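You operate a simulated robot arm through the tools that you are given. There is no shell and no other tool. Be economical: measure what you need, move in short steps, check, and stop when the job is done.

You are at the controls of a simulated robot arm. One attempt, no reset.

## Task
Hook the wooden toggle on the white stake's slider and pull the slider down to the green band.
Fine: Loosen the wing nut and raise the slider first; tighten the nut last.
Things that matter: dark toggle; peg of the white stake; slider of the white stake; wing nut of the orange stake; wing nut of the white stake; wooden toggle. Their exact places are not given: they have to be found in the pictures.

The check looks at the end state, three seconds after you hand in, the way a careful person would. Anything else that was tipped, shoved, dropped, spilled or broken makes it a failure.

## Robot
A 7-joint arm with a two-finger parallel gripper on a trunk, on a base that drives. Base frame: it is fixed to the floor where the robot stands at the start and does not move with it; the origin is under the middle of the robot, x ahead of it, y to its left, z up. Readings come in m, degrees, newtons and seconds.
With the tool pointing down near the work surface it reaches from about 0.1 to 0.6 m from the robot's upright axis, wherever it stands. Its first joint turns from -143.0 to 143.0 degrees. Places, roughly: dark toggle [-2.5, -0.25, 0.75]; peg of the white stake [0.9, 0, 0.8]; slider of the white stake [0.9, 0, 0.8]; wing nut of the orange stake [4.2, -3.6, 0.7]; wing nut of the white stake [0.8, 0, 0.7]; wooden toggle [4.25, -3.5, 0.75]. Payload 3 kg.
The TCP is the grasp point between the finger pads, 0.03 m short of the fingertips. In the tool frame z runs along the fingers and y along their closing line. Largest opening 0.11 m; finger width 0.02, thickness 0.01; the body of the gripper, 0.048 by 0.112 m, starts 0.055 m behind the TCP.
Orientation is that of the tool frame in the base frame, as a unit quaternion [w, x, y, z]. With the fingers straight down and closing along the base's y, the tool's x points along the base's -x, its y along +y and its z along -z.

## Interface
- The arm moves only by the tool drive_tool. Its argument "moves" is a list of rows, each a list of 2 entries, a list of its own where there are three numbers: the shift along the tool's x, y, z in m, then the turn, a rotation vector about the tool's x, y, z in rad. In form: [[[x, y, z], [rx, ry, rz]], ...]. A call has 1 to 8 rows; each row is the pose to reach, as a shift and turn from the pose commanded when the call began, along the tool's axes at that moment. "jaw" is the opening, from 0 (shut) to 1 (fully open), set as the call begins (left out, the last holds). A row lasts 0.2 s, in which the tool goes at most 0.05 m and 8.6 degrees; a call with a longer step from one row to the next is refused whole, and so is a gripper value outside its range. Where a pose cannot be reached the arm comes as near as it can. A force on the tool above 90 N (or 10 N above the force at the start of the call, whichever is more), or a blocked arm, ends the call early, and 0.2 s more pass. The fingers move at their own pace (about 0.108 m/s each) and stop on an object; they squeeze with about 33 N. The grip force told is the motor's: it shows also when the fingers shut on nothing. Time passes only in rows, and 0.2 s behind the last, so rows that repeat a pose let the fingers close. The reply holds the time, the measured pose of the TCP, the force on the tool along the base axes, the opening and the grip force, in the units named above and with some noise, with the torque about the TCP (base axes, N m) and any sound that the robot's microphone picked up.
- Cameras (640 x 400 px; columns grow to the right, rows downward): "scene" is now at [0.1565, 0.0061, 1.6791]; the picture's right is [0.10, -0.99, -0.00], its down [-0.76, -0.08, -0.65] and it looks along [0.64, 0.07, -0.76] (base axes); focal length 281 px, centre (320, 200). "wrist" rides on the gripper at [0.072, 0.017, -0.103] in the tool frame; the picture's right is [-0.23, 0.97, 0.00], its down [-0.76, -0.18, -0.62] and it looks along [-0.61, -0.14, 0.78] (tool axes); focal length 222 px, centre (320, 200).
- camera(camera): a new picture of that camera. No time passes.
- slide_trunk(by): slides the trunk up (or, below 0, down) by that many m; the arm and the scene camera ride with it, the base frame stays. It gives what a move gives, with no picture.
- steer(legs): drives the robot by 1 to 6 legs, each [ahead, left, turn to the left] in m, m and degrees, along the robot's own axes; the way and the turn of a leg run together, so that a leg with both is an arc; at most 1.5 m and 180 degrees a leg. The arm and the cameras ride along, it lands a little off, and it stops where it bumps. It gives what a move gives.
- pan_tilt(pan, tilt): turns the head with the scene camera to pan (to the left, within 86 degrees either way) and tilt (down, from -29 to 69), counted from straight ahead of the robot. It gives what a move gives.
- locate(camera, pixels): for up to 12 pixels [column, row] of the newest picture of that camera ("zoom" is the newest enlarged one), the place [x, y, z] in the base frame of the surface seen there, good to about 0.003 m. No time passes.
- enlarge(camera, box): a new picture of the part [left, top, right, bottom] of that camera's present view, enlarged. No time passes.
- close_job(): hands the job in; it is judged then, once.

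Work in short steps. Measure before you move; look again where a grasp or a placing could have gone wrong, and mend it. You have 80 turns and 60 pictures in all, those below and enlarged ones among them. Open the gripper and draw the arm clear of the work before you hand the job in, unless the task says otherwise; then end with one line.

The tools are called by a JSON object that holds its "name" and its "arguments". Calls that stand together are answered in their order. drive_tool: Moves the arm, as the interface text tells. Its arguments: {"type":"object","properties":{"moves":{"type":"array","items":{"type":"array"}},"jaw":{"type":"number"}},"required":["moves"]} The other tools are called the same way: slide_trunk (by) slides the trunk up or down; steer (legs) drives the base; pan_tilt (pan, tilt) turns the head that bears the scene camera; camera (camera) takes a picture; locate (camera, pixels) gives the place of the surface under pixels of a picture; enlarge (camera, box) takes an enlarged picture of a part of a camera's view; close_job () hands the job in.

At the start:

```text
t: 0.0
tool_pos: [0.6148, 0.1472, 1.258]
tcp_rot: [0.0, 0.0, 1.0, 0.0]
contact_force: [0.2, 0.6, -1.1]
moment: [-0.02, -0.01, -0.01]
grip_width: 0.11
grip_force: 0.0
trunk travel left (down, up): [-0.806, 0.084]
robot x, y, heading: [-0.0022, -0.0002, -0.0]
head pan, tilt: [5.9, 49.6]
```

scene: 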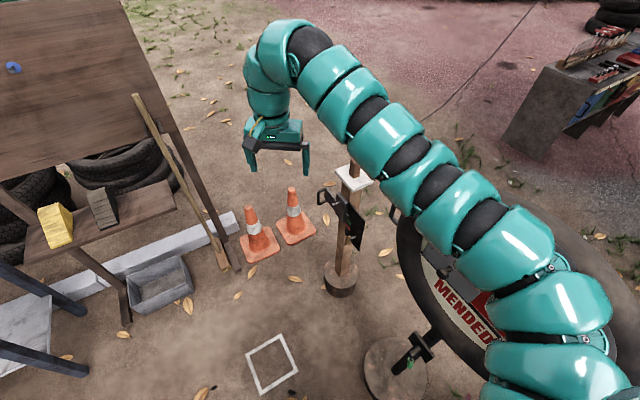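
wrist: 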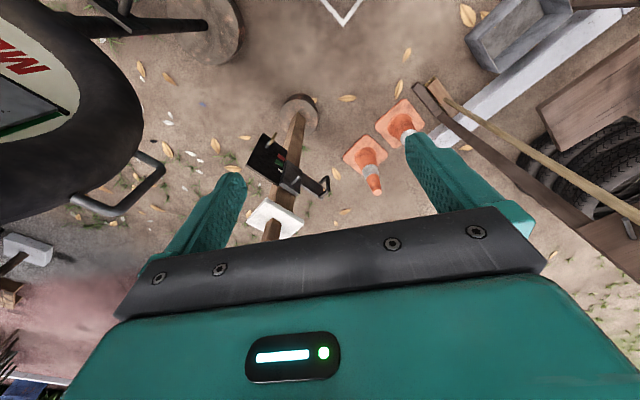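

The stake with a white top stands near pixel (350,200) of the scene. I take an enlarged look at it.

{"name": "enlarge", "arguments": {"camera": "scene", "box": [290, 140, 418, 310]}}

{"name": "enlarge", "arguments": {"camera": "wrist", "box": [220, 80, 350, 250]}}

```text
2.35 times, centred on (354, 225) of scene
```

zoom: 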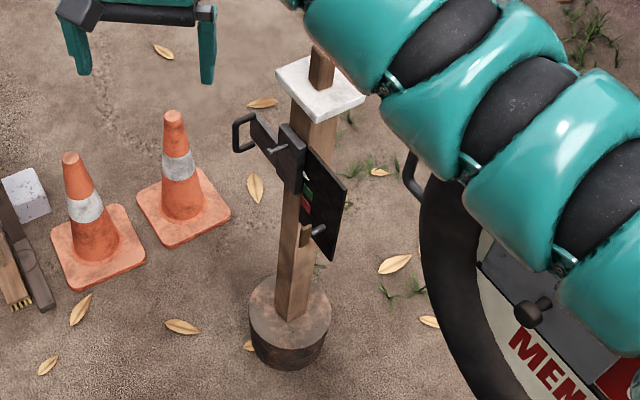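

```text
2.35 times, centred on (285, 165) of wrist
```

zoom: 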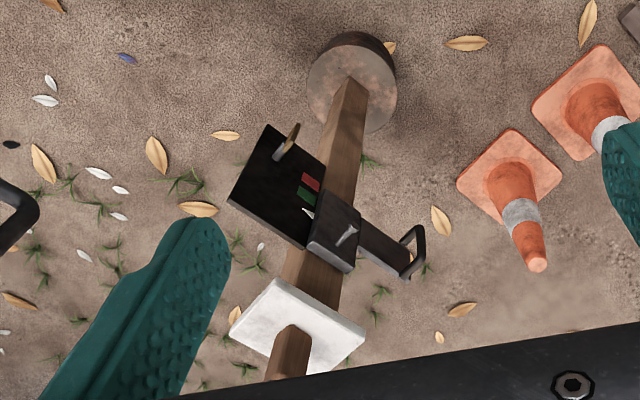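

The slider, handle loop, board with green and red bands, and a nut are visible. I measure these places in the scene view.

{"name": "enlarge", "arguments": {"camera": "scene", "box": [315, 170, 379, 260]}}

```text
4.44 times, centred on (347, 215) of scene
```

zoom: 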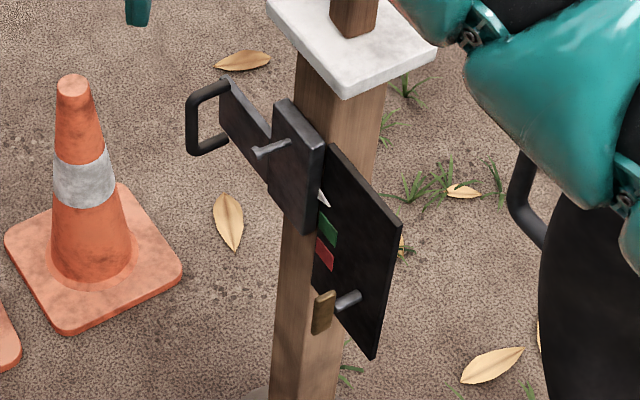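

{"name": "locate", "arguments": {"camera": "zoom", "pixels": [[262, 154], [286, 144], [300, 190], [328, 228], [326, 252], [321, 312], [347, 302], [188, 122], [240, 115], [322, 198], [345, 90], [372, 300]]}}

{"name": "pan_tilt", "arguments": {"pan": -42, "tilt": 20}}

{"name": "camera", "arguments": {"camera": "scene"}}

```text
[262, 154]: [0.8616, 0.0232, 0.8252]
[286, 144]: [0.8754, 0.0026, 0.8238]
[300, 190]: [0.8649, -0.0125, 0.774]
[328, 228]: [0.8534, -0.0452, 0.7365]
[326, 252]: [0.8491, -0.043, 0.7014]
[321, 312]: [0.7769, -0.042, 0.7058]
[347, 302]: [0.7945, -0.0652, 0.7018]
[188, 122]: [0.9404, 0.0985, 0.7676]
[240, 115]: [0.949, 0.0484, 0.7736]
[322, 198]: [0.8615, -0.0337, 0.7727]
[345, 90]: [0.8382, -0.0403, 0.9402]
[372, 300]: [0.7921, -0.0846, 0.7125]
```

```text
t: 1.2
tool_pos: [0.6164, 0.1485, 1.2568]
tcp_rot: [0.0, 0.0, 1.0, -0.001]
contact_force: [-0.4, 0.6, 1.2]
moment: [-0.01, 0.03, -0.02]
grip_width: 0.11
grip_force: 0.0
trunk travel left (down, up): [-0.806, 0.084]
robot x, y, heading: [0.0004, -0.0019, 0.1]
head pan, tilt: [-42.0, 20.0]
```

```text
54 pictures are left
```

scene: 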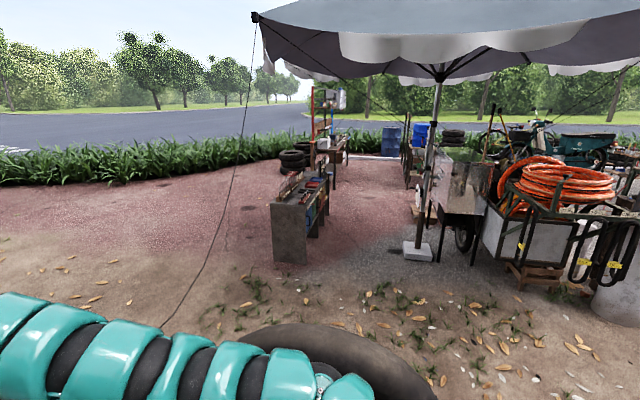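

The slider's peg is near (0.862,0.023,0.825) and the nut wing near (0.777,-0.042,0.706). Now I look at the orange stake's region near (320,150).

{"name": "enlarge", "arguments": {"camera": "scene", "box": [265, 80, 385, 270]}}

{"name": "pan_tilt", "arguments": {"pan": 0, "tilt": 15}}

{"name": "camera", "arguments": {"camera": "scene"}}

```text
2.11 times, centred on (325, 175) of scene
```

zoom: 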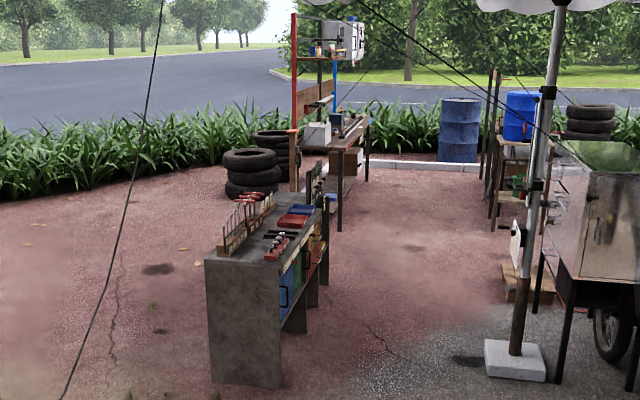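

```text
t: 2.2
tool_pos: [0.6153, 0.148, 1.2576]
tcp_rot: [0.0, 0.0, 1.0, 0.0]
contact_force: [0.2, -0.8, 0.8]
moment: [-0.01, -0.01, 0.01]
grip_width: 0.11
grip_force: 0.2
trunk travel left (down, up): [-0.806, 0.084]
robot x, y, heading: [-0.0002, 0.0014, -0.1]
head pan, tilt: [0.0, 15.0]
```

```text
52 pictures are left
```

scene: 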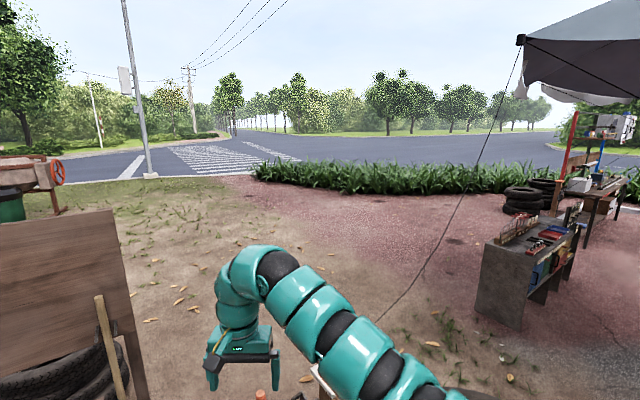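

I tilt the head down again to map obstacles around the white stake before driving.

{"name": "pan_tilt", "arguments": {"pan": 8, "tilt": 52}}

{"name": "camera", "arguments": {"camera": "scene"}}

{"name": "locate", "arguments": {"camera": "scene", "pixels": [[320, 385], [275, 255], [265, 215], [340, 270], [400, 360], [190, 270], [130, 210], [230, 225], [180, 200], [400, 230], [60, 230], [440, 320]]}}

```text
t: 3.3
tool_pos: [0.6166, 0.1469, 1.257]
tcp_rot: [0.0, 0.0, 1.0, 0.0]
contact_force: [0.0, -0.6, 0.5]
moment: [0.02, 0.04, 0.0]
grip_width: 0.11
grip_force: 0.2
trunk travel left (down, up): [-0.806, 0.084]
robot x, y, heading: [-0.0029, -0.0016, 0.0]
head pan, tilt: [8.0, 52.0]
```

```text
51 pictures are left
```

scene: 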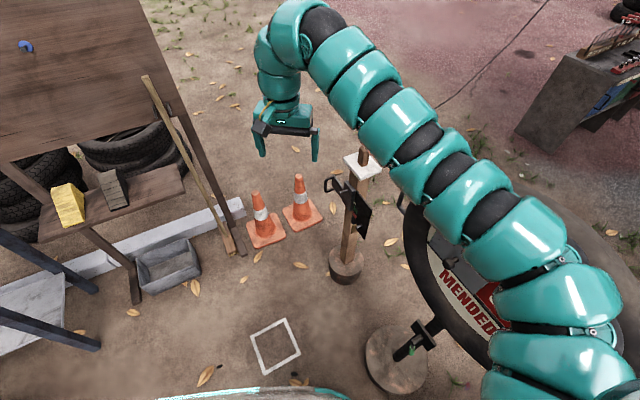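

```text
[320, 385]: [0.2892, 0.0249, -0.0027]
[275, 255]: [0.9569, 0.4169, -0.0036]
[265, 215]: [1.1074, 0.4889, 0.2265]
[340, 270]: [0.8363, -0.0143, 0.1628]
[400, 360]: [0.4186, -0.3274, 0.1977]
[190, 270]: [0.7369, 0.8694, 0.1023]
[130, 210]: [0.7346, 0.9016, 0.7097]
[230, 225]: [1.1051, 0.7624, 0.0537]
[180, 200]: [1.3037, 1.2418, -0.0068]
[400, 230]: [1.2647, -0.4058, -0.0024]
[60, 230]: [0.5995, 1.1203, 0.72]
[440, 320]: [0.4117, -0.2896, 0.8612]
```

I check the height of the stake's top post (363,152) and of the MENDED sign before turning near it.

{"name": "locate", "arguments": {"camera": "scene", "pixels": [[363, 152], [362, 165], [350, 165], [455, 295], [413, 335], [148, 82], [250, 325], [300, 355], [335, 185]]}}

{"name": "drive_tool", "arguments": {"moves": [[[0.05, 0, 0], [0, 0, 0]], [[0.1, 0, 0], [0, 0, 0]], [[0.15, 0, 0], [0, 0, 0]], [[0.2, 0, 0], [0, 0, 0]], [[0.25, 0, 0], [0, 0, 0]]]}}

```text
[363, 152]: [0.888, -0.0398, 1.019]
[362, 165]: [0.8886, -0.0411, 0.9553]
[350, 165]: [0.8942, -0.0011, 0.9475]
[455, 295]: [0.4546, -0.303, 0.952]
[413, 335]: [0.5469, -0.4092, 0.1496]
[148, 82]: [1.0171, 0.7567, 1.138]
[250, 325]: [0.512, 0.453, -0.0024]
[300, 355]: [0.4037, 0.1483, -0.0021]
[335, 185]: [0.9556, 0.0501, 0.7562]
```

```text
t: 4.5
tool_pos: [0.5163, 0.2602, 1.2662]
tcp_rot: [0.002, 0.001, 1.0, 0.003]
contact_force: [0.4, -0.1, 0.4]
moment: [-0.1, 0.05, 0.0]
grip_width: 0.1097
grip_force: 0.1
out of reach, approached as far as the arm can: row 1, 2, 3, 4, 5
trunk travel left (down, up): [-0.806, 0.084]
robot x, y, heading: [0.0026, -0.0012, -0.1]
head pan, tilt: [8.0, 52.0]
```

Now I drive left and slightly ahead, then turn right to face the stake's front.

{"name": "steer", "arguments": {"legs": [[0.0, 0.45, 0], [0.1, 0, 0], [0, 0, -48]]}}

{"name": "pan_tilt", "arguments": {"pan": 0, "tilt": 52}}

{"name": "camera", "arguments": {"camera": "scene"}}

```text
t: 10.2
tool_pos: [0.6313, 0.2234, 1.2651]
tcp_rot: [0.002, 0.421, 0.907, 0.003]
contact_force: [0.1, -0.3, 1.0]
moment: [0.02, -0.02, 0.0]
grip_width: 0.1099
grip_force: 0.0
trunk travel left (down, up): [-0.806, 0.084]
robot x, y, heading: [0.1032, 0.4524, -49.8]
head pan, tilt: [8.0, 52.0]
```

```text
t: 10.9
tool_pos: [0.6318, 0.2239, 1.2655]
tcp_rot: [0.003, 0.42, 0.907, 0.004]
contact_force: [0.5, 0.5, 0.3]
moment: [0.0, -0.01, 0.01]
grip_width: 0.1098
grip_force: 0.2
trunk travel left (down, up): [-0.806, 0.084]
robot x, y, heading: [0.1004, 0.4508, -49.5]
head pan, tilt: [0.0, 52.0]
```

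```text
50 pictures are left
```

scene: 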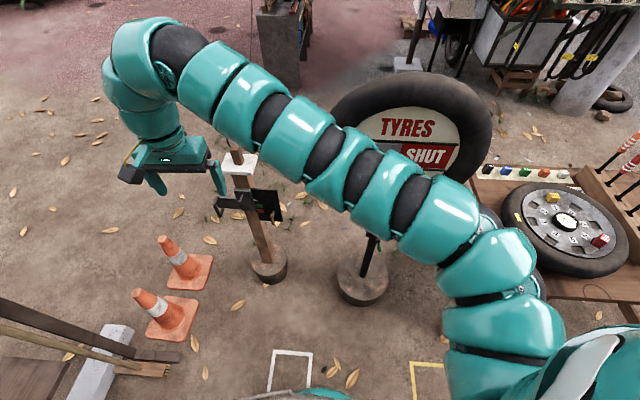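

I check where the arm's elbow and the tyre sign are before lowering the trunk.

{"name": "locate", "arguments": {"camera": "scene", "pixels": [[365, 180], [425, 205], [495, 260], [500, 330], [365, 285], [410, 90], [470, 120], [270, 95], [440, 155], [530, 160], [375, 245], [300, 130]]}}

{"name": "enlarge", "arguments": {"camera": "scene", "box": [200, 140, 296, 290]}}

```text
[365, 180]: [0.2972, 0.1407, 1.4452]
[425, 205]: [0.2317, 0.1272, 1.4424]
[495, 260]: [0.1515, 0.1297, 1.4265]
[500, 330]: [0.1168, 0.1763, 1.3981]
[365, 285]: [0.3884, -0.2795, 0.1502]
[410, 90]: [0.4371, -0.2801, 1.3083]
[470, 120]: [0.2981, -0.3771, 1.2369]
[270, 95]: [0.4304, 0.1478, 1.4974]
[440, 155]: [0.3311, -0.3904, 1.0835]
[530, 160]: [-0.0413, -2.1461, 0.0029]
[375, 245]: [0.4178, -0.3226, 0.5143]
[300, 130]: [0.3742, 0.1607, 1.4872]
```

```text
2.67 times, centred on (248, 215) of scene
```

zoom: 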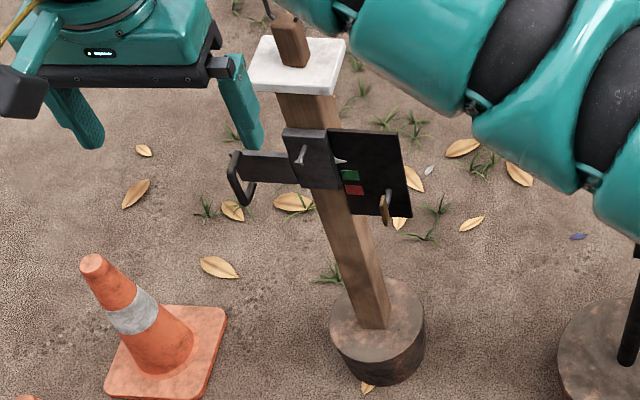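

A frontal view: peg (300,155), nut wing (385,210), handle (245,185). I measure them.

{"name": "locate", "arguments": {"camera": "zoom", "pixels": [[300, 158], [305, 148], [318, 175], [290, 140], [342, 161], [350, 175], [355, 190], [383, 210], [387, 196], [395, 145], [236, 175], [248, 195]]}}

{"name": "enlarge", "arguments": {"camera": "scene", "box": [226, 175, 276, 235]}}

{"name": "locate", "arguments": {"camera": "zoom", "pixels": [[100, 100], [320, 200], [450, 300]]}}

```text
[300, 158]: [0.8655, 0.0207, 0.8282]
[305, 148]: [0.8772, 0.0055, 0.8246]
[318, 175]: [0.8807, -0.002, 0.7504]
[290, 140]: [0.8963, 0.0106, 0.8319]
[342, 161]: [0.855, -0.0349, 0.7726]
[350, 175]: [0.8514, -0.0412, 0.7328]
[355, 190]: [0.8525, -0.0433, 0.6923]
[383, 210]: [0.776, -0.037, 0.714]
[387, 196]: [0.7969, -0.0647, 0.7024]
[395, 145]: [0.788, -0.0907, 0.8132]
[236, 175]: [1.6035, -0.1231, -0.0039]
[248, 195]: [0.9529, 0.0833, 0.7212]
```

```text
6.67 times, centred on (251, 205) of scene
```

zoom: 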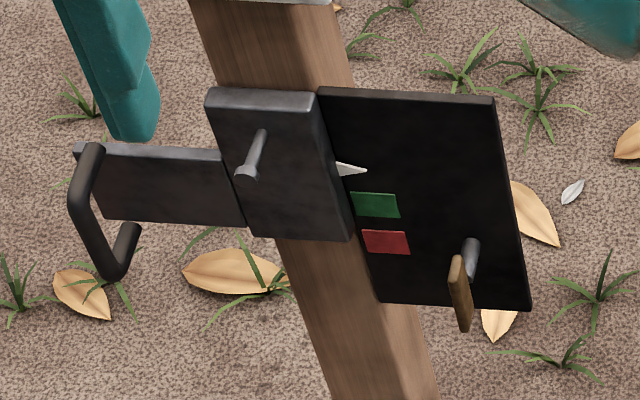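

```text
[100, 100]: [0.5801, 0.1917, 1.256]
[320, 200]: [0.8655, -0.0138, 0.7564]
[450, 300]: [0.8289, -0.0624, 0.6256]
```

The board's normal is about (-0.615, 0.788), so the tool should point horizontally at heading -52°. I pitch the gripper up to horizontal in two calls, moving forward a bit and staying above the stake.

{"name": "drive_tool", "arguments": {"moves": [[[-0.02, 0, 0], [0, -0.145, 0]], [[-0.04, 0, 0], [0, -0.29, 0]], [[-0.06, 0, 0], [0, -0.435, 0]], [[-0.08, 0, 0], [0, -0.58, 0]], [[-0.1, 0, 0], [0, -0.725, 0]], [[-0.11, 0, 0], [0, -0.87, 0]]]}}

```text
t: 12.3
tool_pos: [0.7022, 0.1418, 1.2673]
tcp_rot: [0.385, 0.382, 0.822, -0.175]
contact_force: [0.2, 0.6, 0.3]
moment: [-0.05, 0.03, 0.0]
grip_width: 0.1099
grip_force: 0.0
out of reach, approached as far as the arm can: row 2, 3, 4
trunk travel left (down, up): [-0.806, 0.084]
robot x, y, heading: [0.1014, 0.4516, -49.7]
head pan, tilt: [0.0, 52.0]
```

Pitch is now about 50°; I continue with the remaining 0.70 rad.

{"name": "drive_tool", "arguments": {"moves": [[[0, 0, 0], [0, -0.14, 0]], [[0, 0, 0], [0, -0.28, 0]], [[0, 0, 0], [0, -0.42, 0]], [[0, 0, 0], [0, -0.56, 0]], [[0, 0, 0], [0, -0.7, 0]]], "jaw": 0.5}}

{"name": "camera", "arguments": {"camera": "wrist"}}

```text
t: 13.5
tool_pos: [0.7018, 0.1402, 1.267]
tcp_rot: [0.645, 0.299, 0.639, -0.294]
contact_force: [-0.5, 0.4, -0.6]
moment: [-0.04, -0.01, 0.0]
grip_width: 0.0547
grip_force: 0.0
trunk travel left (down, up): [-0.806, 0.084]
robot x, y, heading: [0.103, 0.4505, -49.5]
head pan, tilt: [0.0, 52.0]
```

```text
47 pictures are left
```

wrist: 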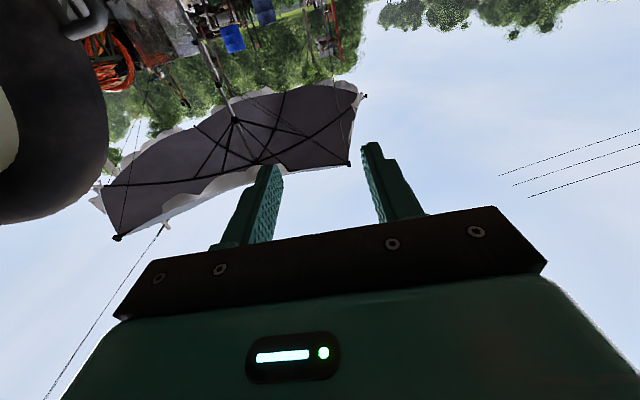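

Tool is horizontal, heading -49.6°. The spot below the TCP is clear of the stake (18 cm in front of it), so I lower the trunk by 0.56 m.

{"name": "slide_trunk", "arguments": {"by": -0.56}}

{"name": "pan_tilt", "arguments": {"pan": -3, "tilt": 35}}

{"name": "camera", "arguments": {"camera": "scene"}}

```text
refused: -0.56 is not a number from -0.4 to 0.4
```

```text
t: 14.3
tool_pos: [0.7017, 0.1386, 1.2679]
tcp_rot: [0.643, 0.3, 0.64, -0.295]
contact_force: [-0.1, -0.2, 0.2]
moment: [-0.01, 0.02, 0.0]
grip_width: 0.0549
grip_force: 0.0
trunk travel left (down, up): [-0.806, 0.084]
robot x, y, heading: [0.1012, 0.4526, -49.8]
head pan, tilt: [-3.0, 35.0]
```

```text
46 pictures are left
```

scene: 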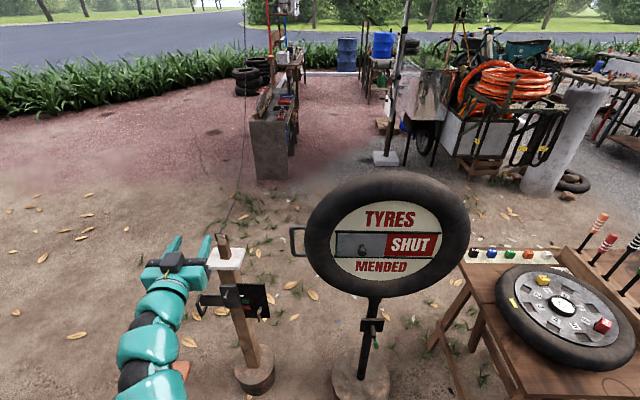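

The step limit is 0.4 m; I lower in two steps.

{"name": "slide_trunk", "arguments": {"by": -0.3}}

{"name": "slide_trunk", "arguments": {"by": -0.26}}

{"name": "camera", "arguments": {"camera": "scene"}}

```text
t: 17.3
tool_pos: [0.7035, 0.1399, 0.9675]
tcp_rot: [0.643, 0.299, 0.64, -0.295]
contact_force: [0.5, -0.3, -0.8]
moment: [-0.01, -0.01, -0.01]
grip_width: 0.055
grip_force: 0.0
trunk travel left (down, up): [-0.506, 0.384]
robot x, y, heading: [0.0977, 0.4498, -49.7]
head pan, tilt: [-3.0, 35.0]
```

```text
t: 20.0
tool_pos: [0.7028, 0.1401, 0.7074]
tcp_rot: [0.643, 0.299, 0.64, -0.295]
contact_force: [-0.4, -0.1, 0.1]
moment: [-0.01, 0.01, -0.01]
grip_width: 0.0549
grip_force: 0.0
trunk travel left (down, up): [-0.246, 0.644]
robot x, y, heading: [0.1038, 0.4522, -50.1]
head pan, tilt: [-3.0, 35.0]
```

```text
45 pictures are left
```

scene: 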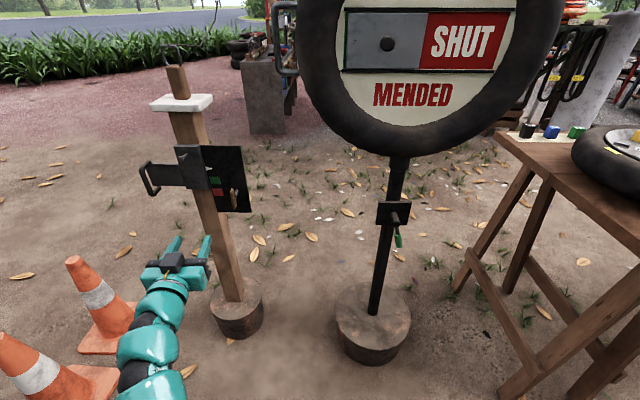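

Very good view. I enlarge the stake head to see the nut and the hook at the top.

{"name": "enlarge", "arguments": {"camera": "scene", "box": [135, 135, 263, 215]}}

{"name": "locate", "arguments": {"camera": "zoom", "pixels": [[486, 300], [490, 330], [498, 315], [505, 295], [230, 112], [410, 220], [410, 275], [372, 195], [60, 260], [540, 130], [250, 90], [300, 90]]}}

```text
5.00 times, centred on (199, 175) of scene
```

zoom: 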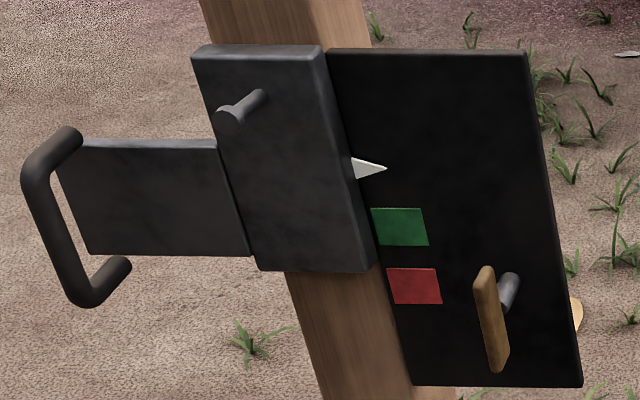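

```text
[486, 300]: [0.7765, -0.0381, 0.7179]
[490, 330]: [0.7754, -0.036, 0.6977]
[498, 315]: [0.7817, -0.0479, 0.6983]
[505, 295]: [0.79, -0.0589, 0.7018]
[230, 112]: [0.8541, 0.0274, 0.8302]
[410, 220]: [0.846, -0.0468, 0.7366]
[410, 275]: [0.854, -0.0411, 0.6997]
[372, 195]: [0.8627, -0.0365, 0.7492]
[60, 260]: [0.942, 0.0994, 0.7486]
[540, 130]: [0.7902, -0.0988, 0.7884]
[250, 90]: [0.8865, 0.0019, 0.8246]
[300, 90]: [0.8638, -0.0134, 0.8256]
```

The blade centre is at about (0.779,-0.042,0.703), vertical. I drive the base 0.10 ahead and 0.06 right to line up.

{"name": "steer", "arguments": {"legs": [[0.1, -0.06, -2]]}}

```text
t: 21.2
tool_pos: [0.7073, 0.0025, 0.7058]
tcp_rot: [0.637, 0.312, 0.634, -0.307]
contact_force: [-0.3, 0.3, 0.7]
moment: [0.0, -0.06, 0.0]
grip_width: 0.055
grip_force: 0.1
trunk travel left (down, up): [-0.246, 0.644]
robot x, y, heading: [0.1208, 0.338, -52.1]
head pan, tilt: [-3.0, 35.0]
```

Heading is -52° now. I shift 0.03 left and 0.076 forward so the open fingers straddle the blade.

{"name": "drive_tool", "arguments": {"moves": [[[0.002, 0.03, 0], [0, 0, 0]], [[0.003, 0.03, 0.03], [0, 0, 0]], [[0.003, 0.03, 0.055], [0, 0, 0]], [[0.003, 0.03, 0.074], [0, 0, 0]]]}}

{"name": "enlarge", "arguments": {"camera": "scene", "box": [120, 115, 280, 235]}}

{"name": "camera", "arguments": {"camera": "wrist"}}

```text
t: 22.2
tool_pos: [0.7751, -0.0375, 0.7043]
tcp_rot: [0.638, 0.312, 0.634, -0.306]
contact_force: [-0.1, 0.5, 0.1]
moment: [0.01, 0.01, -0.04]
grip_width: 0.0551
grip_force: 0.1
trunk travel left (down, up): [-0.246, 0.644]
robot x, y, heading: [0.1195, 0.3364, -51.8]
head pan, tilt: [-3.0, 35.0]
```

```text
3.33 times, centred on (200, 175) of scene
```

zoom: 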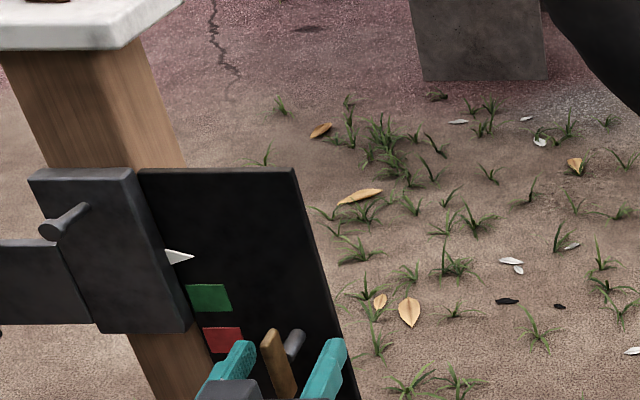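

```text
42 pictures are left
```

wrist: 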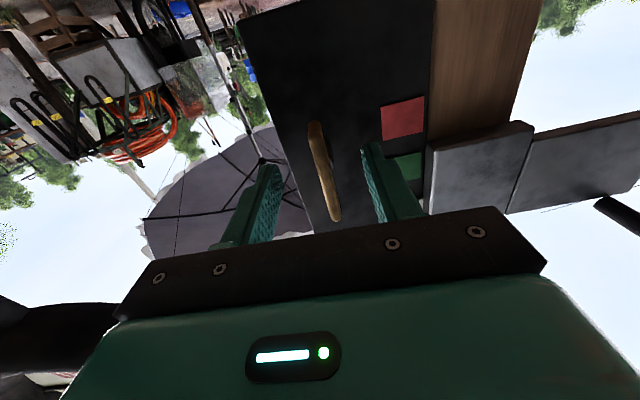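

The blade sits between the fingers in both views. I close on it, then turn it counter-clockwise (negative about tool z).

{"name": "drive_tool", "arguments": {"moves": [[[0, 0, 0], [0, 0, 0]], [[0, 0, 0], [0, 0, 0]], [[0, 0, 0], [0, 0, 0]]], "jaw": 0}}

{"name": "drive_tool", "arguments": {"moves": [[[0, 0, 0], [0, 0, -0.12]], [[0, 0, 0], [0, 0, -0.24]], [[0, 0, 0], [0, 0, -0.36]], [[0, 0, 0], [0, 0, -0.48]], [[0, 0, 0], [0, 0, -0.6]], [[0, 0, 0], [0, 0, -0.72]], [[0, 0, 0], [0, 0, -0.8]]]}}

```text
t: 23.0
tool_pos: [0.7776, -0.0342, 0.7039]
tcp_rot: [0.638, 0.311, 0.635, -0.305]
contact_force: [20.3, 10.7, 3.2]
moment: [0.3, 0.1, 0.23]
grip_width: 0.0115
grip_force: 45.0
trunk travel left (down, up): [-0.246, 0.644]
robot x, y, heading: [0.1194, 0.3386, -51.8]
head pan, tilt: [-3.0, 35.0]
```

```text
t: 24.6
tool_pos: [0.7786, -0.0336, 0.7011]
tcp_rot: [0.467, 0.038, 0.707, -0.53]
contact_force: [33.4, 25.9, -7.2]
moment: [0.01, -0.1, 0.8]
grip_width: 0.0117
grip_force: 45.3
trunk travel left (down, up): [-0.246, 0.644]
robot x, y, heading: [0.1198, 0.3373, -52.0]
head pan, tilt: [-3.0, 35.0]
```

The nut is turning (11.7 mm blade in the jaw, no slip). I continue another 45°+ with a small sideways relief.

{"name": "drive_tool", "arguments": {"moves": [[[-0.003, 0.003, 0], [0, 0, -0.12]], [[-0.003, 0.003, 0], [0, 0, -0.24]], [[-0.003, 0.003, 0], [0, 0, -0.36]], [[-0.003, 0.003, 0], [0, 0, -0.48]], [[-0.003, 0.003, 0], [0, 0, -0.6]], [[-0.003, 0.003, 0], [0, 0, -0.72]], [[-0.003, 0.003, 0], [0, 0, -0.8]]]}}

{"name": "enlarge", "arguments": {"camera": "scene", "box": [120, 115, 280, 235]}}

```text
t: 26.2
tool_pos: [0.7807, -0.0342, 0.7011]
tcp_rot: [-0.221, 0.238, -0.667, 0.67]
contact_force: [-10.5, 23.8, -40.2]
moment: [0.8, 0.39, 0.04]
grip_width: 0.0117
grip_force: 45.2
trunk travel left (down, up): [-0.246, 0.644]
robot x, y, heading: [0.1203, 0.3386, -52.2]
head pan, tilt: [-3.0, 35.0]
```

```text
3.33 times, centred on (200, 175) of scene
```

zoom: 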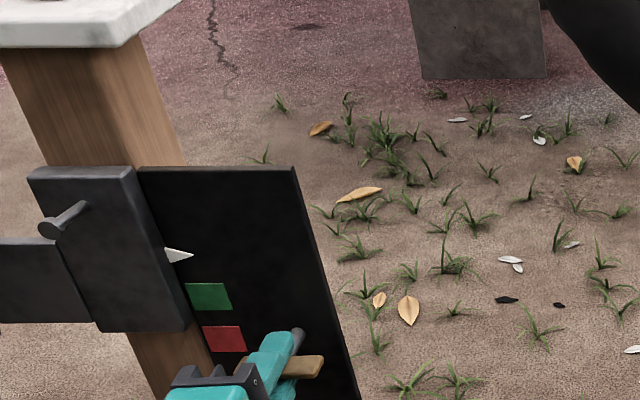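

The blade is now horizontal. I open, back off and roll the gripper back upright.

{"name": "drive_tool", "arguments": {"moves": [[[0, 0, 0], [0, 0, 0]], [[0, 0, 0], [0, 0, 0]], [[0, 0, -0.03], [0, 0, 0]], [[0, 0, -0.06], [0, 0, 0.1]], [[0, 0, -0.09], [0, 0, 0.24]], [[0, 0, -0.1], [0, 0, 0.38]], [[0, 0, -0.1], [0, 0, 0.52]], [[0, 0, -0.1], [0, 0, 0.66]]], "jaw": 0.4}}

{"name": "drive_tool", "arguments": {"moves": [[[0, 0, 0], [0, 0, 0.14]], [[0, 0, 0], [0, 0, 0.28]], [[0, 0, 0], [0, 0, 0.42]], [[0, 0, 0], [0, 0, 0.56]], [[0, 0, 0], [0, 0, 0.7]], [[0, 0, 0], [0, 0, 0.84]], [[0, 0, 0], [0, 0, 0.94]]]}}

{"name": "enlarge", "arguments": {"camera": "scene", "box": [80, 115, 272, 235]}}

```text
t: 28.0
tool_pos: [0.7185, 0.0442, 0.7039]
tcp_rot: [0.43, -0.008, 0.707, -0.562]
contact_force: [0.0, 0.7, 0.0]
moment: [0.02, 0.04, 0.0]
grip_width: 0.0439
grip_force: 0.0
trunk travel left (down, up): [-0.246, 0.644]
robot x, y, heading: [0.1216, 0.3398, -51.9]
head pan, tilt: [-3.0, 35.0]
```

```text
t: 29.6
tool_pos: [0.72, 0.0438, 0.7036]
tcp_rot: [0.638, 0.312, 0.634, -0.307]
contact_force: [-0.1, 0.7, 0.0]
moment: [0.01, -0.01, -0.01]
grip_width: 0.0439
grip_force: 0.1
trunk travel left (down, up): [-0.246, 0.644]
robot x, y, heading: [0.1188, 0.3402, -51.9]
head pan, tilt: [-3.0, 35.0]
```

```text
3.33 times, centred on (176, 175) of scene
```

zoom: 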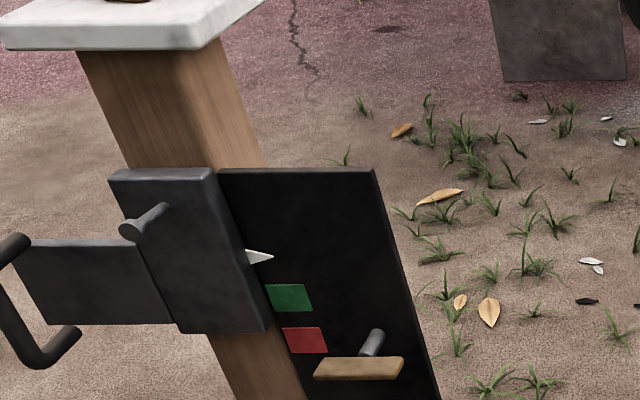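

The nut is at 90° and the gripper is clear. Now I measure the handle loop and slider edges.

{"name": "enlarge", "arguments": {"camera": "scene", "box": [50, 95, 210, 235]}}

{"name": "locate", "arguments": {"camera": "zoom", "pixels": [[93, 292], [95, 330], [100, 360], [120, 250], [150, 350], [300, 340], [250, 200], [250, 345], [305, 185], [230, 120], [75, 265], [325, 265]]}}

```text
2.86 times, centred on (130, 165) of scene
```

zoom: 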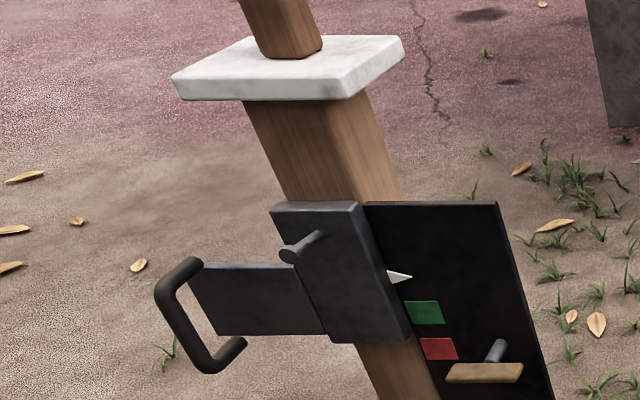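

```text
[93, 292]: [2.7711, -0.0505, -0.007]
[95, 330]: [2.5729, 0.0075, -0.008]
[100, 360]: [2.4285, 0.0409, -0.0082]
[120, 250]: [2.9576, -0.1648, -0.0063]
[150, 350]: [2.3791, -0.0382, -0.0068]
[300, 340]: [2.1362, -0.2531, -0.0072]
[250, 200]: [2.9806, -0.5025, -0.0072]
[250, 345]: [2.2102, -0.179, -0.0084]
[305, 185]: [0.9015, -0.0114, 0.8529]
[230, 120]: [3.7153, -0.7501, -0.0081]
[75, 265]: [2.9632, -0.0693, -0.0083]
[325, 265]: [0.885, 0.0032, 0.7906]
```

{"name": "locate", "arguments": {"camera": "zoom", "pixels": [[166, 295], [185, 335], [202, 362], [190, 270], [235, 345], [260, 300], [288, 254], [355, 328], [318, 213], [390, 340], [285, 205], [310, 95]]}}

```text
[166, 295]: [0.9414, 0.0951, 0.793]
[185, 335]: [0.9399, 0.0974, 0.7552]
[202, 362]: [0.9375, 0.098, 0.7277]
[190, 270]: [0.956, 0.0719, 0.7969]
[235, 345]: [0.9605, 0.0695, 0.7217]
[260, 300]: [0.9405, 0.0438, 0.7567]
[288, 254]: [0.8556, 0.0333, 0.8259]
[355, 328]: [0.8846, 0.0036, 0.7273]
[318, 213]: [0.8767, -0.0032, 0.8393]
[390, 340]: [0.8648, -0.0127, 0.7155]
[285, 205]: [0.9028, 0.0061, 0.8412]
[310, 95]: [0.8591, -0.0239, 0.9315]
```

Handle bar runs vertically at (0.942,0.095), z 0.72–0.80. I drive left 0.2 m and raise the trunk to z≈0.757.

{"name": "steer", "arguments": {"legs": [[0.0, 0.2, 0]]}}

{"name": "slide_trunk", "arguments": {"by": 0.054}}

```text
t: 31.2
tool_pos: [0.8753, 0.1686, 0.7051]
tcp_rot: [0.638, 0.311, 0.635, -0.306]
contact_force: [0.5, 0.1, 0.5]
moment: [0.01, -0.02, -0.02]
grip_width: 0.044
grip_force: 0.0
trunk travel left (down, up): [-0.246, 0.644]
robot x, y, heading: [0.2742, 0.462, -51.9]
head pan, tilt: [-3.0, 35.0]
```

```text
t: 32.1
tool_pos: [0.8761, 0.1688, 0.7583]
tcp_rot: [0.638, 0.311, 0.635, -0.305]
contact_force: [-0.5, -0.2, -1.1]
moment: [-0.01, -0.01, 0.0]
grip_width: 0.0442
grip_force: 0.1
trunk travel left (down, up): [-0.3, 0.59]
robot x, y, heading: [0.2739, 0.4583, -52.0]
head pan, tilt: [-3.0, 35.0]
```

I approach the bar (0.094 forward, 0.006 left) and look.

{"name": "drive_tool", "arguments": {"moves": [[[0, 0.006, 0.035], [0, 0, 0]], [[0, 0.006, 0.07], [0, 0, 0]], [[0, 0.006, 0.094], [0, 0, 0]]]}}

{"name": "camera", "arguments": {"camera": "wrist"}}

{"name": "enlarge", "arguments": {"camera": "scene", "box": [80, 85, 272, 235]}}

```text
t: 32.9
tool_pos: [0.9369, 0.0997, 0.7567]
tcp_rot: [0.639, 0.31, 0.635, -0.305]
contact_force: [-0.1, 0.0, -0.4]
moment: [0.0, 0.01, 0.03]
grip_width: 0.0439
grip_force: 0.0
trunk travel left (down, up): [-0.3, 0.59]
robot x, y, heading: [0.2758, 0.4616, -51.6]
head pan, tilt: [-3.0, 35.0]
```

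```text
38 pictures are left
```

wrist: 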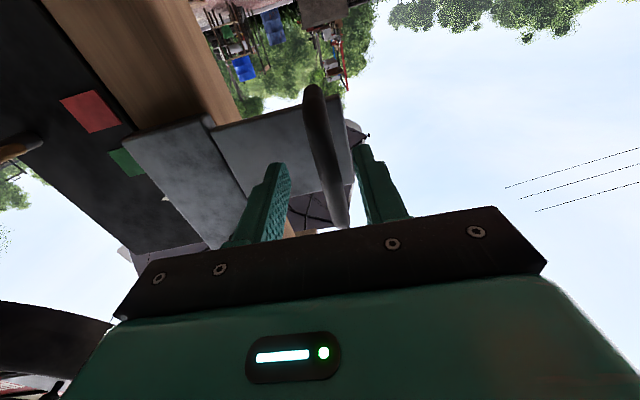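

```text
2.67 times, centred on (176, 160) of scene
```

zoom: 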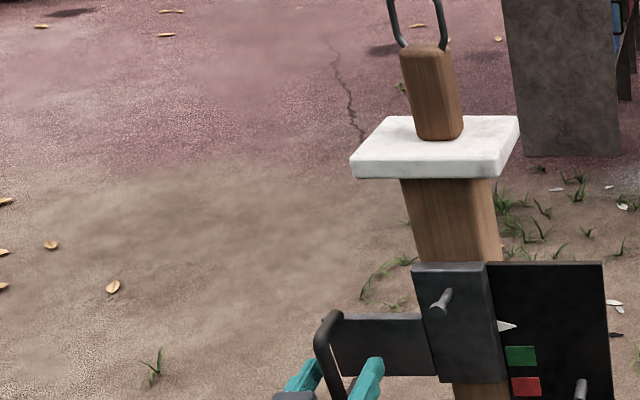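

The bar is between the fingers. I close and lift 6 cm (tool -x is up).

{"name": "drive_tool", "arguments": {"moves": [[[0, 0, 0], [0, 0, 0]], [[0, 0, 0], [0, 0, 0]], [[0, 0, 0], [0, 0, 0]]], "jaw": 0}}

{"name": "drive_tool", "arguments": {"moves": [[[-0.01, 0, 0], [0, 0, 0]], [[-0.02, 0, 0], [0, 0, 0]], [[-0.03, 0, 0], [0, 0, 0]], [[-0.04, 0, 0], [0, 0, 0]], [[-0.05, 0, 0], [0, 0, 0]], [[-0.06, 0, 0], [0, 0, 0]]]}}

{"name": "enlarge", "arguments": {"camera": "scene", "box": [80, 85, 272, 235]}}

```text
t: 33.7
tool_pos: [0.9392, 0.1057, 0.7564]
tcp_rot: [0.639, 0.308, 0.636, -0.303]
contact_force: [42.4, 17.6, 5.5]
moment: [-0.4, -0.01, 0.52]
grip_width: 0.0127
grip_force: 44.6
trunk travel left (down, up): [-0.3, 0.59]
robot x, y, heading: [0.2742, 0.4619, -51.5]
head pan, tilt: [-3.0, 35.0]
```

```text
t: 35.1
tool_pos: [0.9425, 0.1019, 0.8108]
tcp_rot: [0.635, 0.308, 0.64, -0.303]
contact_force: [32.1, 31.8, -35.3]
moment: [-0.15, 0.58, 0.36]
grip_width: 0.0124
grip_force: 45.1
trunk travel left (down, up): [-0.3, 0.59]
robot x, y, heading: [0.2764, 0.459, -51.4]
head pan, tilt: [-3.0, 35.0]
```

```text
2.67 times, centred on (176, 160) of scene
```

zoom: 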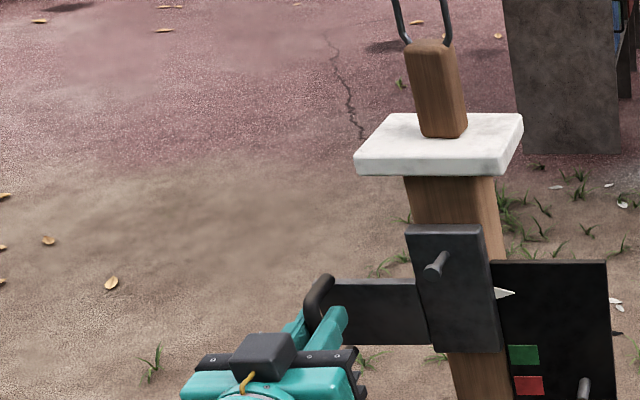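

The slider rose by about 3.5–4 cm. I release, back off and see if it stays.

{"name": "drive_tool", "arguments": {"moves": [[[0, 0, 0], [0, 0, 0]], [[0, 0, 0], [0, 0, 0]], [[0, 0, -0.04], [0, 0, 0]], [[0, 0, -0.08], [0, 0, 0]], [[0, 0, -0.12], [0, 0, 0]]], "jaw": 0.4}}

{"name": "enlarge", "arguments": {"camera": "scene", "box": [80, 75, 272, 235]}}

{"name": "locate", "arguments": {"camera": "zoom", "pixels": [[505, 320], [525, 380], [430, 292], [440, 260], [480, 265], [440, 75], [395, 55], [410, 68]]}}

```text
t: 36.3
tool_pos: [0.8604, 0.1942, 0.8168]
tcp_rot: [0.637, 0.311, 0.634, -0.307]
contact_force: [0.3, 0.2, -0.7]
moment: [0.04, 0.02, 0.01]
grip_width: 0.0438
grip_force: 0.1
trunk travel left (down, up): [-0.3, 0.59]
robot x, y, heading: [0.2743, 0.4635, -51.7]
head pan, tilt: [-3.0, 35.0]
```

```text
2.50 times, centred on (176, 155) of scene
```

zoom: 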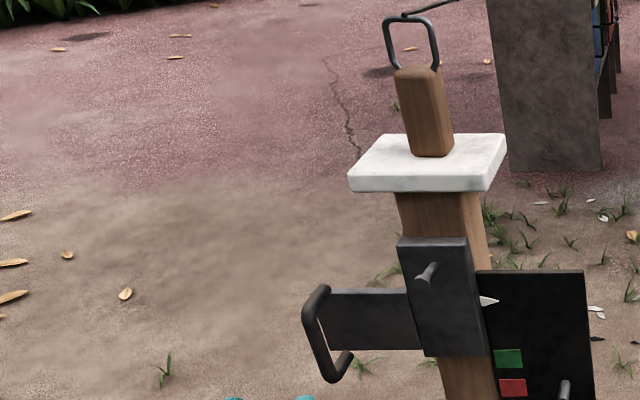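

```text
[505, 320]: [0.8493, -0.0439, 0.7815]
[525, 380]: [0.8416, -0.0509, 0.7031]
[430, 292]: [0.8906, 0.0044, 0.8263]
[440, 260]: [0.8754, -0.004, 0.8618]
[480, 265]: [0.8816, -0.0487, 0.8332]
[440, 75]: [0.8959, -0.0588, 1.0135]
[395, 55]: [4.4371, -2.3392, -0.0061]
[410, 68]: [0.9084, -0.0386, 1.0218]
```

The slider stays up, about 3.5 cm higher, and the stake's top ring carries a guy cord toward the awning. Now I raise the trunk and look toward the wooden toggle near (4.25,-3.5).

{"name": "slide_trunk", "arguments": {"by": 0.4}}

{"name": "pan_tilt", "arguments": {"pan": 5, "tilt": 15}}

{"name": "camera", "arguments": {"camera": "scene"}}

```text
t: 40.1
tool_pos: [0.8614, 0.1947, 1.2183]
tcp_rot: [0.638, 0.31, 0.635, -0.306]
contact_force: [-0.5, 0.5, -0.4]
moment: [0.0, 0.02, 0.05]
grip_width: 0.0442
grip_force: 0.0
trunk travel left (down, up): [-0.7, 0.19]
robot x, y, heading: [0.276, 0.4595, -51.9]
head pan, tilt: [-3.0, 35.0]
```

```text
t: 41.0
tool_pos: [0.862, 0.1958, 1.2185]
tcp_rot: [0.638, 0.311, 0.635, -0.306]
contact_force: [-0.2, -0.9, -0.6]
moment: [-0.01, 0.01, 0.01]
grip_width: 0.044
grip_force: 0.0
trunk travel left (down, up): [-0.7, 0.19]
robot x, y, heading: [0.2694, 0.4569, -51.6]
head pan, tilt: [5.0, 15.0]
```

```text
34 pictures are left
```

scene: 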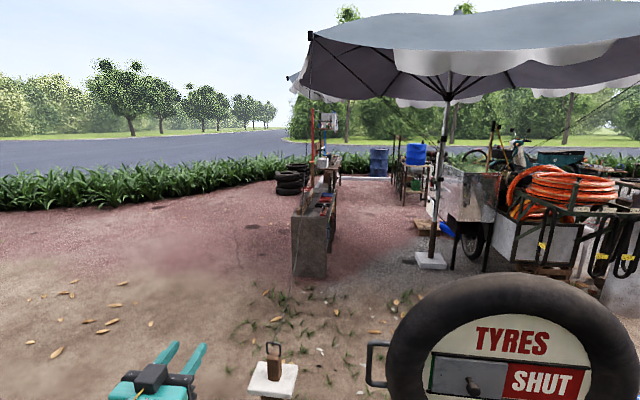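

The cord runs from the stake's ring (270,345) to the awning corner. I enlarge the area behind the bench at (318,180).

{"name": "enlarge", "arguments": {"camera": "scene", "box": [280, 105, 380, 240]}}

{"name": "locate", "arguments": {"camera": "zoom", "pixels": [[215, 180], [240, 180], [232, 260], [300, 270], [120, 330], [170, 260], [280, 170], [100, 230]]}}

```text
2.96 times, centred on (330, 172) of scene
```

zoom: 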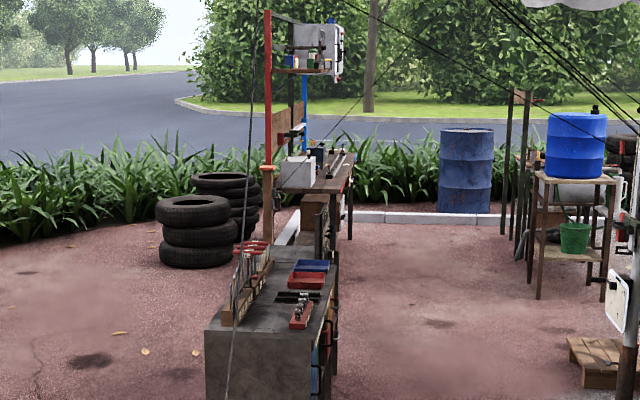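

```text
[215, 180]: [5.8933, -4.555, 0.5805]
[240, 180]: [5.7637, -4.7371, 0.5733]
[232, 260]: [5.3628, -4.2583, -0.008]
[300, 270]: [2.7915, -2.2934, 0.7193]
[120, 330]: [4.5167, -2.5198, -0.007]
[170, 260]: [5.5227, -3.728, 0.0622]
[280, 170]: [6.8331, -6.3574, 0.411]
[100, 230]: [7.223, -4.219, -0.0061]
```

A post with an orange cap stands at zoom (268,168). I measure it and the objects next to it.

{"name": "locate", "arguments": {"camera": "zoom", "pixels": [[268, 169], [268, 200], [319, 225], [313, 205], [268, 100], [300, 175], [320, 260], [330, 240], [265, 235], [350, 160], [297, 215]]}}

{"name": "enlarge", "arguments": {"camera": "scene", "box": [310, 140, 345, 210]}}

```text
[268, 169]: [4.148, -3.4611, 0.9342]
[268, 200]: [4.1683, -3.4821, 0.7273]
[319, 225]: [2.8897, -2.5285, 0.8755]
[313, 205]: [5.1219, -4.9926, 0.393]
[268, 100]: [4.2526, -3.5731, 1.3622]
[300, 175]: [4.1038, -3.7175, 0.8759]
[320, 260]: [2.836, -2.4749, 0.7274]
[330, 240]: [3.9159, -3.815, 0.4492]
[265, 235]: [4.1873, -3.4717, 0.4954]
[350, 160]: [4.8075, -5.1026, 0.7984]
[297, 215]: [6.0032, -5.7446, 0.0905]
```

```text
5.71 times, centred on (328, 175) of scene
```

zoom: 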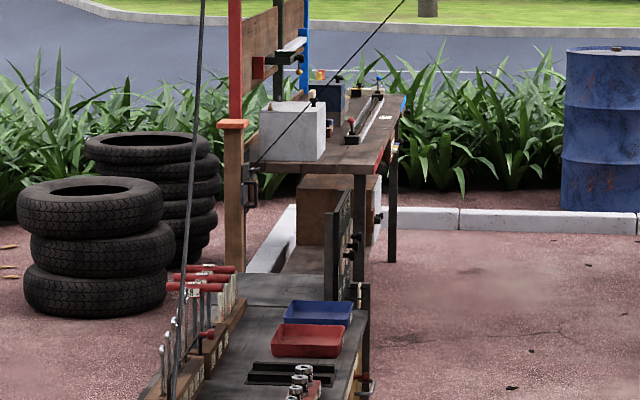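

The orange stake is at about (4.17,-3.47), its slider facing the bench side with a cord. I map the surroundings to find a drivable way.

{"name": "pan_tilt", "arguments": {"pan": 60, "tilt": 38}}

{"name": "camera", "arguments": {"camera": "scene"}}

{"name": "locate", "arguments": {"camera": "scene", "pixels": [[470, 380], [400, 330], [330, 330], [250, 330], [180, 300], [200, 220], [320, 220], [320, 150], [450, 200], [560, 250], [100, 250], [400, 260]]}}

{"name": "pan_tilt", "arguments": {"pan": -60, "tilt": 38}}

{"name": "camera", "arguments": {"camera": "scene"}}

```text
t: 42.2
tool_pos: [0.8613, 0.1947, 1.2182]
tcp_rot: [0.638, 0.312, 0.634, -0.306]
contact_force: [0.2, 0.4, 1.0]
moment: [-0.02, 0.01, -0.01]
grip_width: 0.0439
grip_force: 0.1
trunk travel left (down, up): [-0.7, 0.19]
robot x, y, heading: [0.2751, 0.455, -51.8]
head pan, tilt: [60.0, 38.0]
```

```text
31 pictures are left
```

scene: 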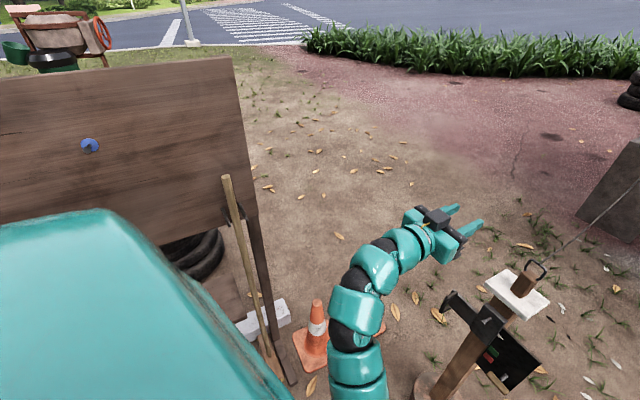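

```text
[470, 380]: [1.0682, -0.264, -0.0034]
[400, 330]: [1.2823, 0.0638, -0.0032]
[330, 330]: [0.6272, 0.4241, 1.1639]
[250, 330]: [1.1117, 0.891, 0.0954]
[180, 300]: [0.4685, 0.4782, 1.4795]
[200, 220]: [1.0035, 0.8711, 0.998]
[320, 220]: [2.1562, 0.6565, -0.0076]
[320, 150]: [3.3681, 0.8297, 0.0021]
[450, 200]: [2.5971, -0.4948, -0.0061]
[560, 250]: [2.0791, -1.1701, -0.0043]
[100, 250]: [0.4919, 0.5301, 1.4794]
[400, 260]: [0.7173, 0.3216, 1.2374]
```

```text
t: 44.2
tool_pos: [0.8623, 0.195, 1.2192]
tcp_rot: [0.638, 0.311, 0.635, -0.306]
contact_force: [-0.2, 0.2, 0.1]
moment: [-0.03, -0.02, -0.02]
grip_width: 0.0442
grip_force: 0.0
trunk travel left (down, up): [-0.7, 0.19]
robot x, y, heading: [0.273, 0.4616, -51.5]
head pan, tilt: [-60.0, 38.0]
```

```text
30 pictures are left
```

scene: 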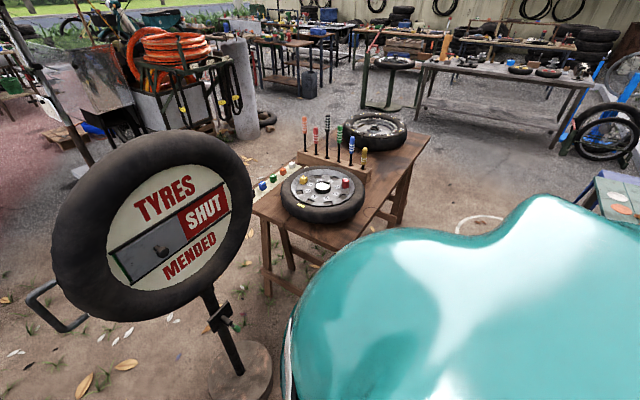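

I measure the gap between the sign and the wheel table.

{"name": "locate", "arguments": {"camera": "scene", "pixels": [[265, 292], [255, 210], [240, 375], [230, 350], [190, 300], [225, 190], [400, 225], [430, 140], [310, 285], [290, 210], [100, 350], [60, 330]]}}

{"name": "pan_tilt", "arguments": {"pan": 0, "tilt": 69}}

{"name": "camera", "arguments": {"camera": "scene"}}

```text
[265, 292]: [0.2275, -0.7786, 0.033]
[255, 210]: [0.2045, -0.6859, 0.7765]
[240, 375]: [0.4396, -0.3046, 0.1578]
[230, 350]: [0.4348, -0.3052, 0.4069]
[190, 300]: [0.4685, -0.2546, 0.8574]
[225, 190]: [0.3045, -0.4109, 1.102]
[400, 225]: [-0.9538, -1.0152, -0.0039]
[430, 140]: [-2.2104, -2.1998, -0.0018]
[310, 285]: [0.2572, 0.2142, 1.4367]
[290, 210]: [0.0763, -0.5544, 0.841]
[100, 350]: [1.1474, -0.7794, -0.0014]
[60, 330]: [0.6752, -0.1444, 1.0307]
```

```text
t: 45.5
tool_pos: [0.8625, 0.1947, 1.2184]
tcp_rot: [0.638, 0.311, 0.634, -0.307]
contact_force: [-0.1, 0.3, -0.2]
moment: [0.0, 0.02, 0.06]
grip_width: 0.0438
grip_force: 0.0
trunk travel left (down, up): [-0.7, 0.19]
robot x, y, heading: [0.2726, 0.4626, -51.6]
head pan, tilt: [0.0, 68.8]
```

```text
29 pictures are left
```

scene: 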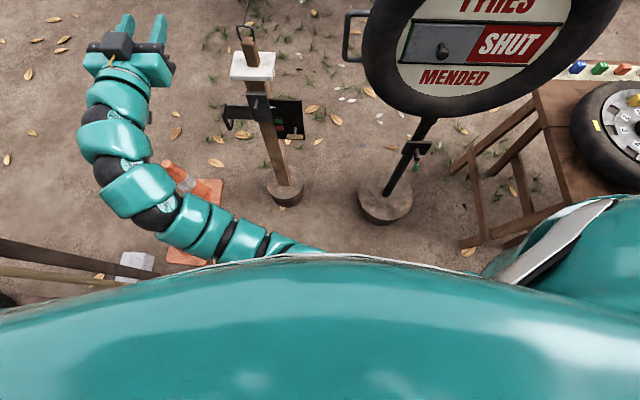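

The robot is enclosed in front by cones, stake, sign and table, so I will go round behind. First I raise the trunk, fall back to about (-0.1,0.35) and look to the right rear.

{"name": "slide_trunk", "arguments": {"by": 0.18}}

{"name": "steer", "arguments": {"legs": [[-0.14, -0.36, 0]]}}

{"name": "pan_tilt", "arguments": {"pan": -84, "tilt": 25}}

{"name": "camera", "arguments": {"camera": "scene"}}

```text
t: 47.5
tool_pos: [0.8626, 0.1936, 1.3978]
tcp_rot: [0.638, 0.311, 0.635, -0.306]
contact_force: [0.1, -0.4, 0.4]
moment: [0.02, -0.01, 0.03]
grip_width: 0.0439
grip_force: 0.0
trunk travel left (down, up): [-0.88, 0.01]
robot x, y, heading: [0.2734, 0.4621, -51.7]
head pan, tilt: [0.0, 68.8]
```

```text
t: 50.0
tool_pos: [0.4941, 0.079, 1.3978]
tcp_rot: [0.639, 0.309, 0.635, -0.304]
contact_force: [-0.3, -0.7, 1.3]
moment: [0.0, -0.03, 0.05]
grip_width: 0.044
grip_force: 0.1
trunk travel left (down, up): [-0.88, 0.01]
robot x, y, heading: [-0.0943, 0.3393, -51.6]
head pan, tilt: [0.0, 68.8]
```

```text
t: 51.5
tool_pos: [0.4933, 0.0788, 1.3981]
tcp_rot: [0.638, 0.311, 0.634, -0.305]
contact_force: [0.3, 0.7, 0.0]
moment: [-0.02, -0.02, 0.0]
grip_width: 0.0439
grip_force: 0.1
trunk travel left (down, up): [-0.88, 0.01]
robot x, y, heading: [-0.0932, 0.3454, -51.4]
head pan, tilt: [-84.0, 25.0]
```

```text
28 pictures are left
```

scene: 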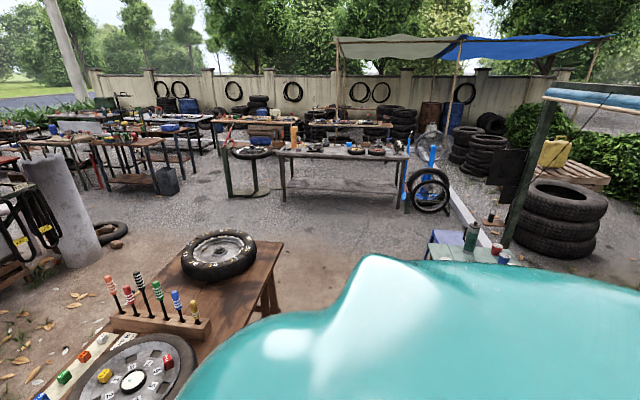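

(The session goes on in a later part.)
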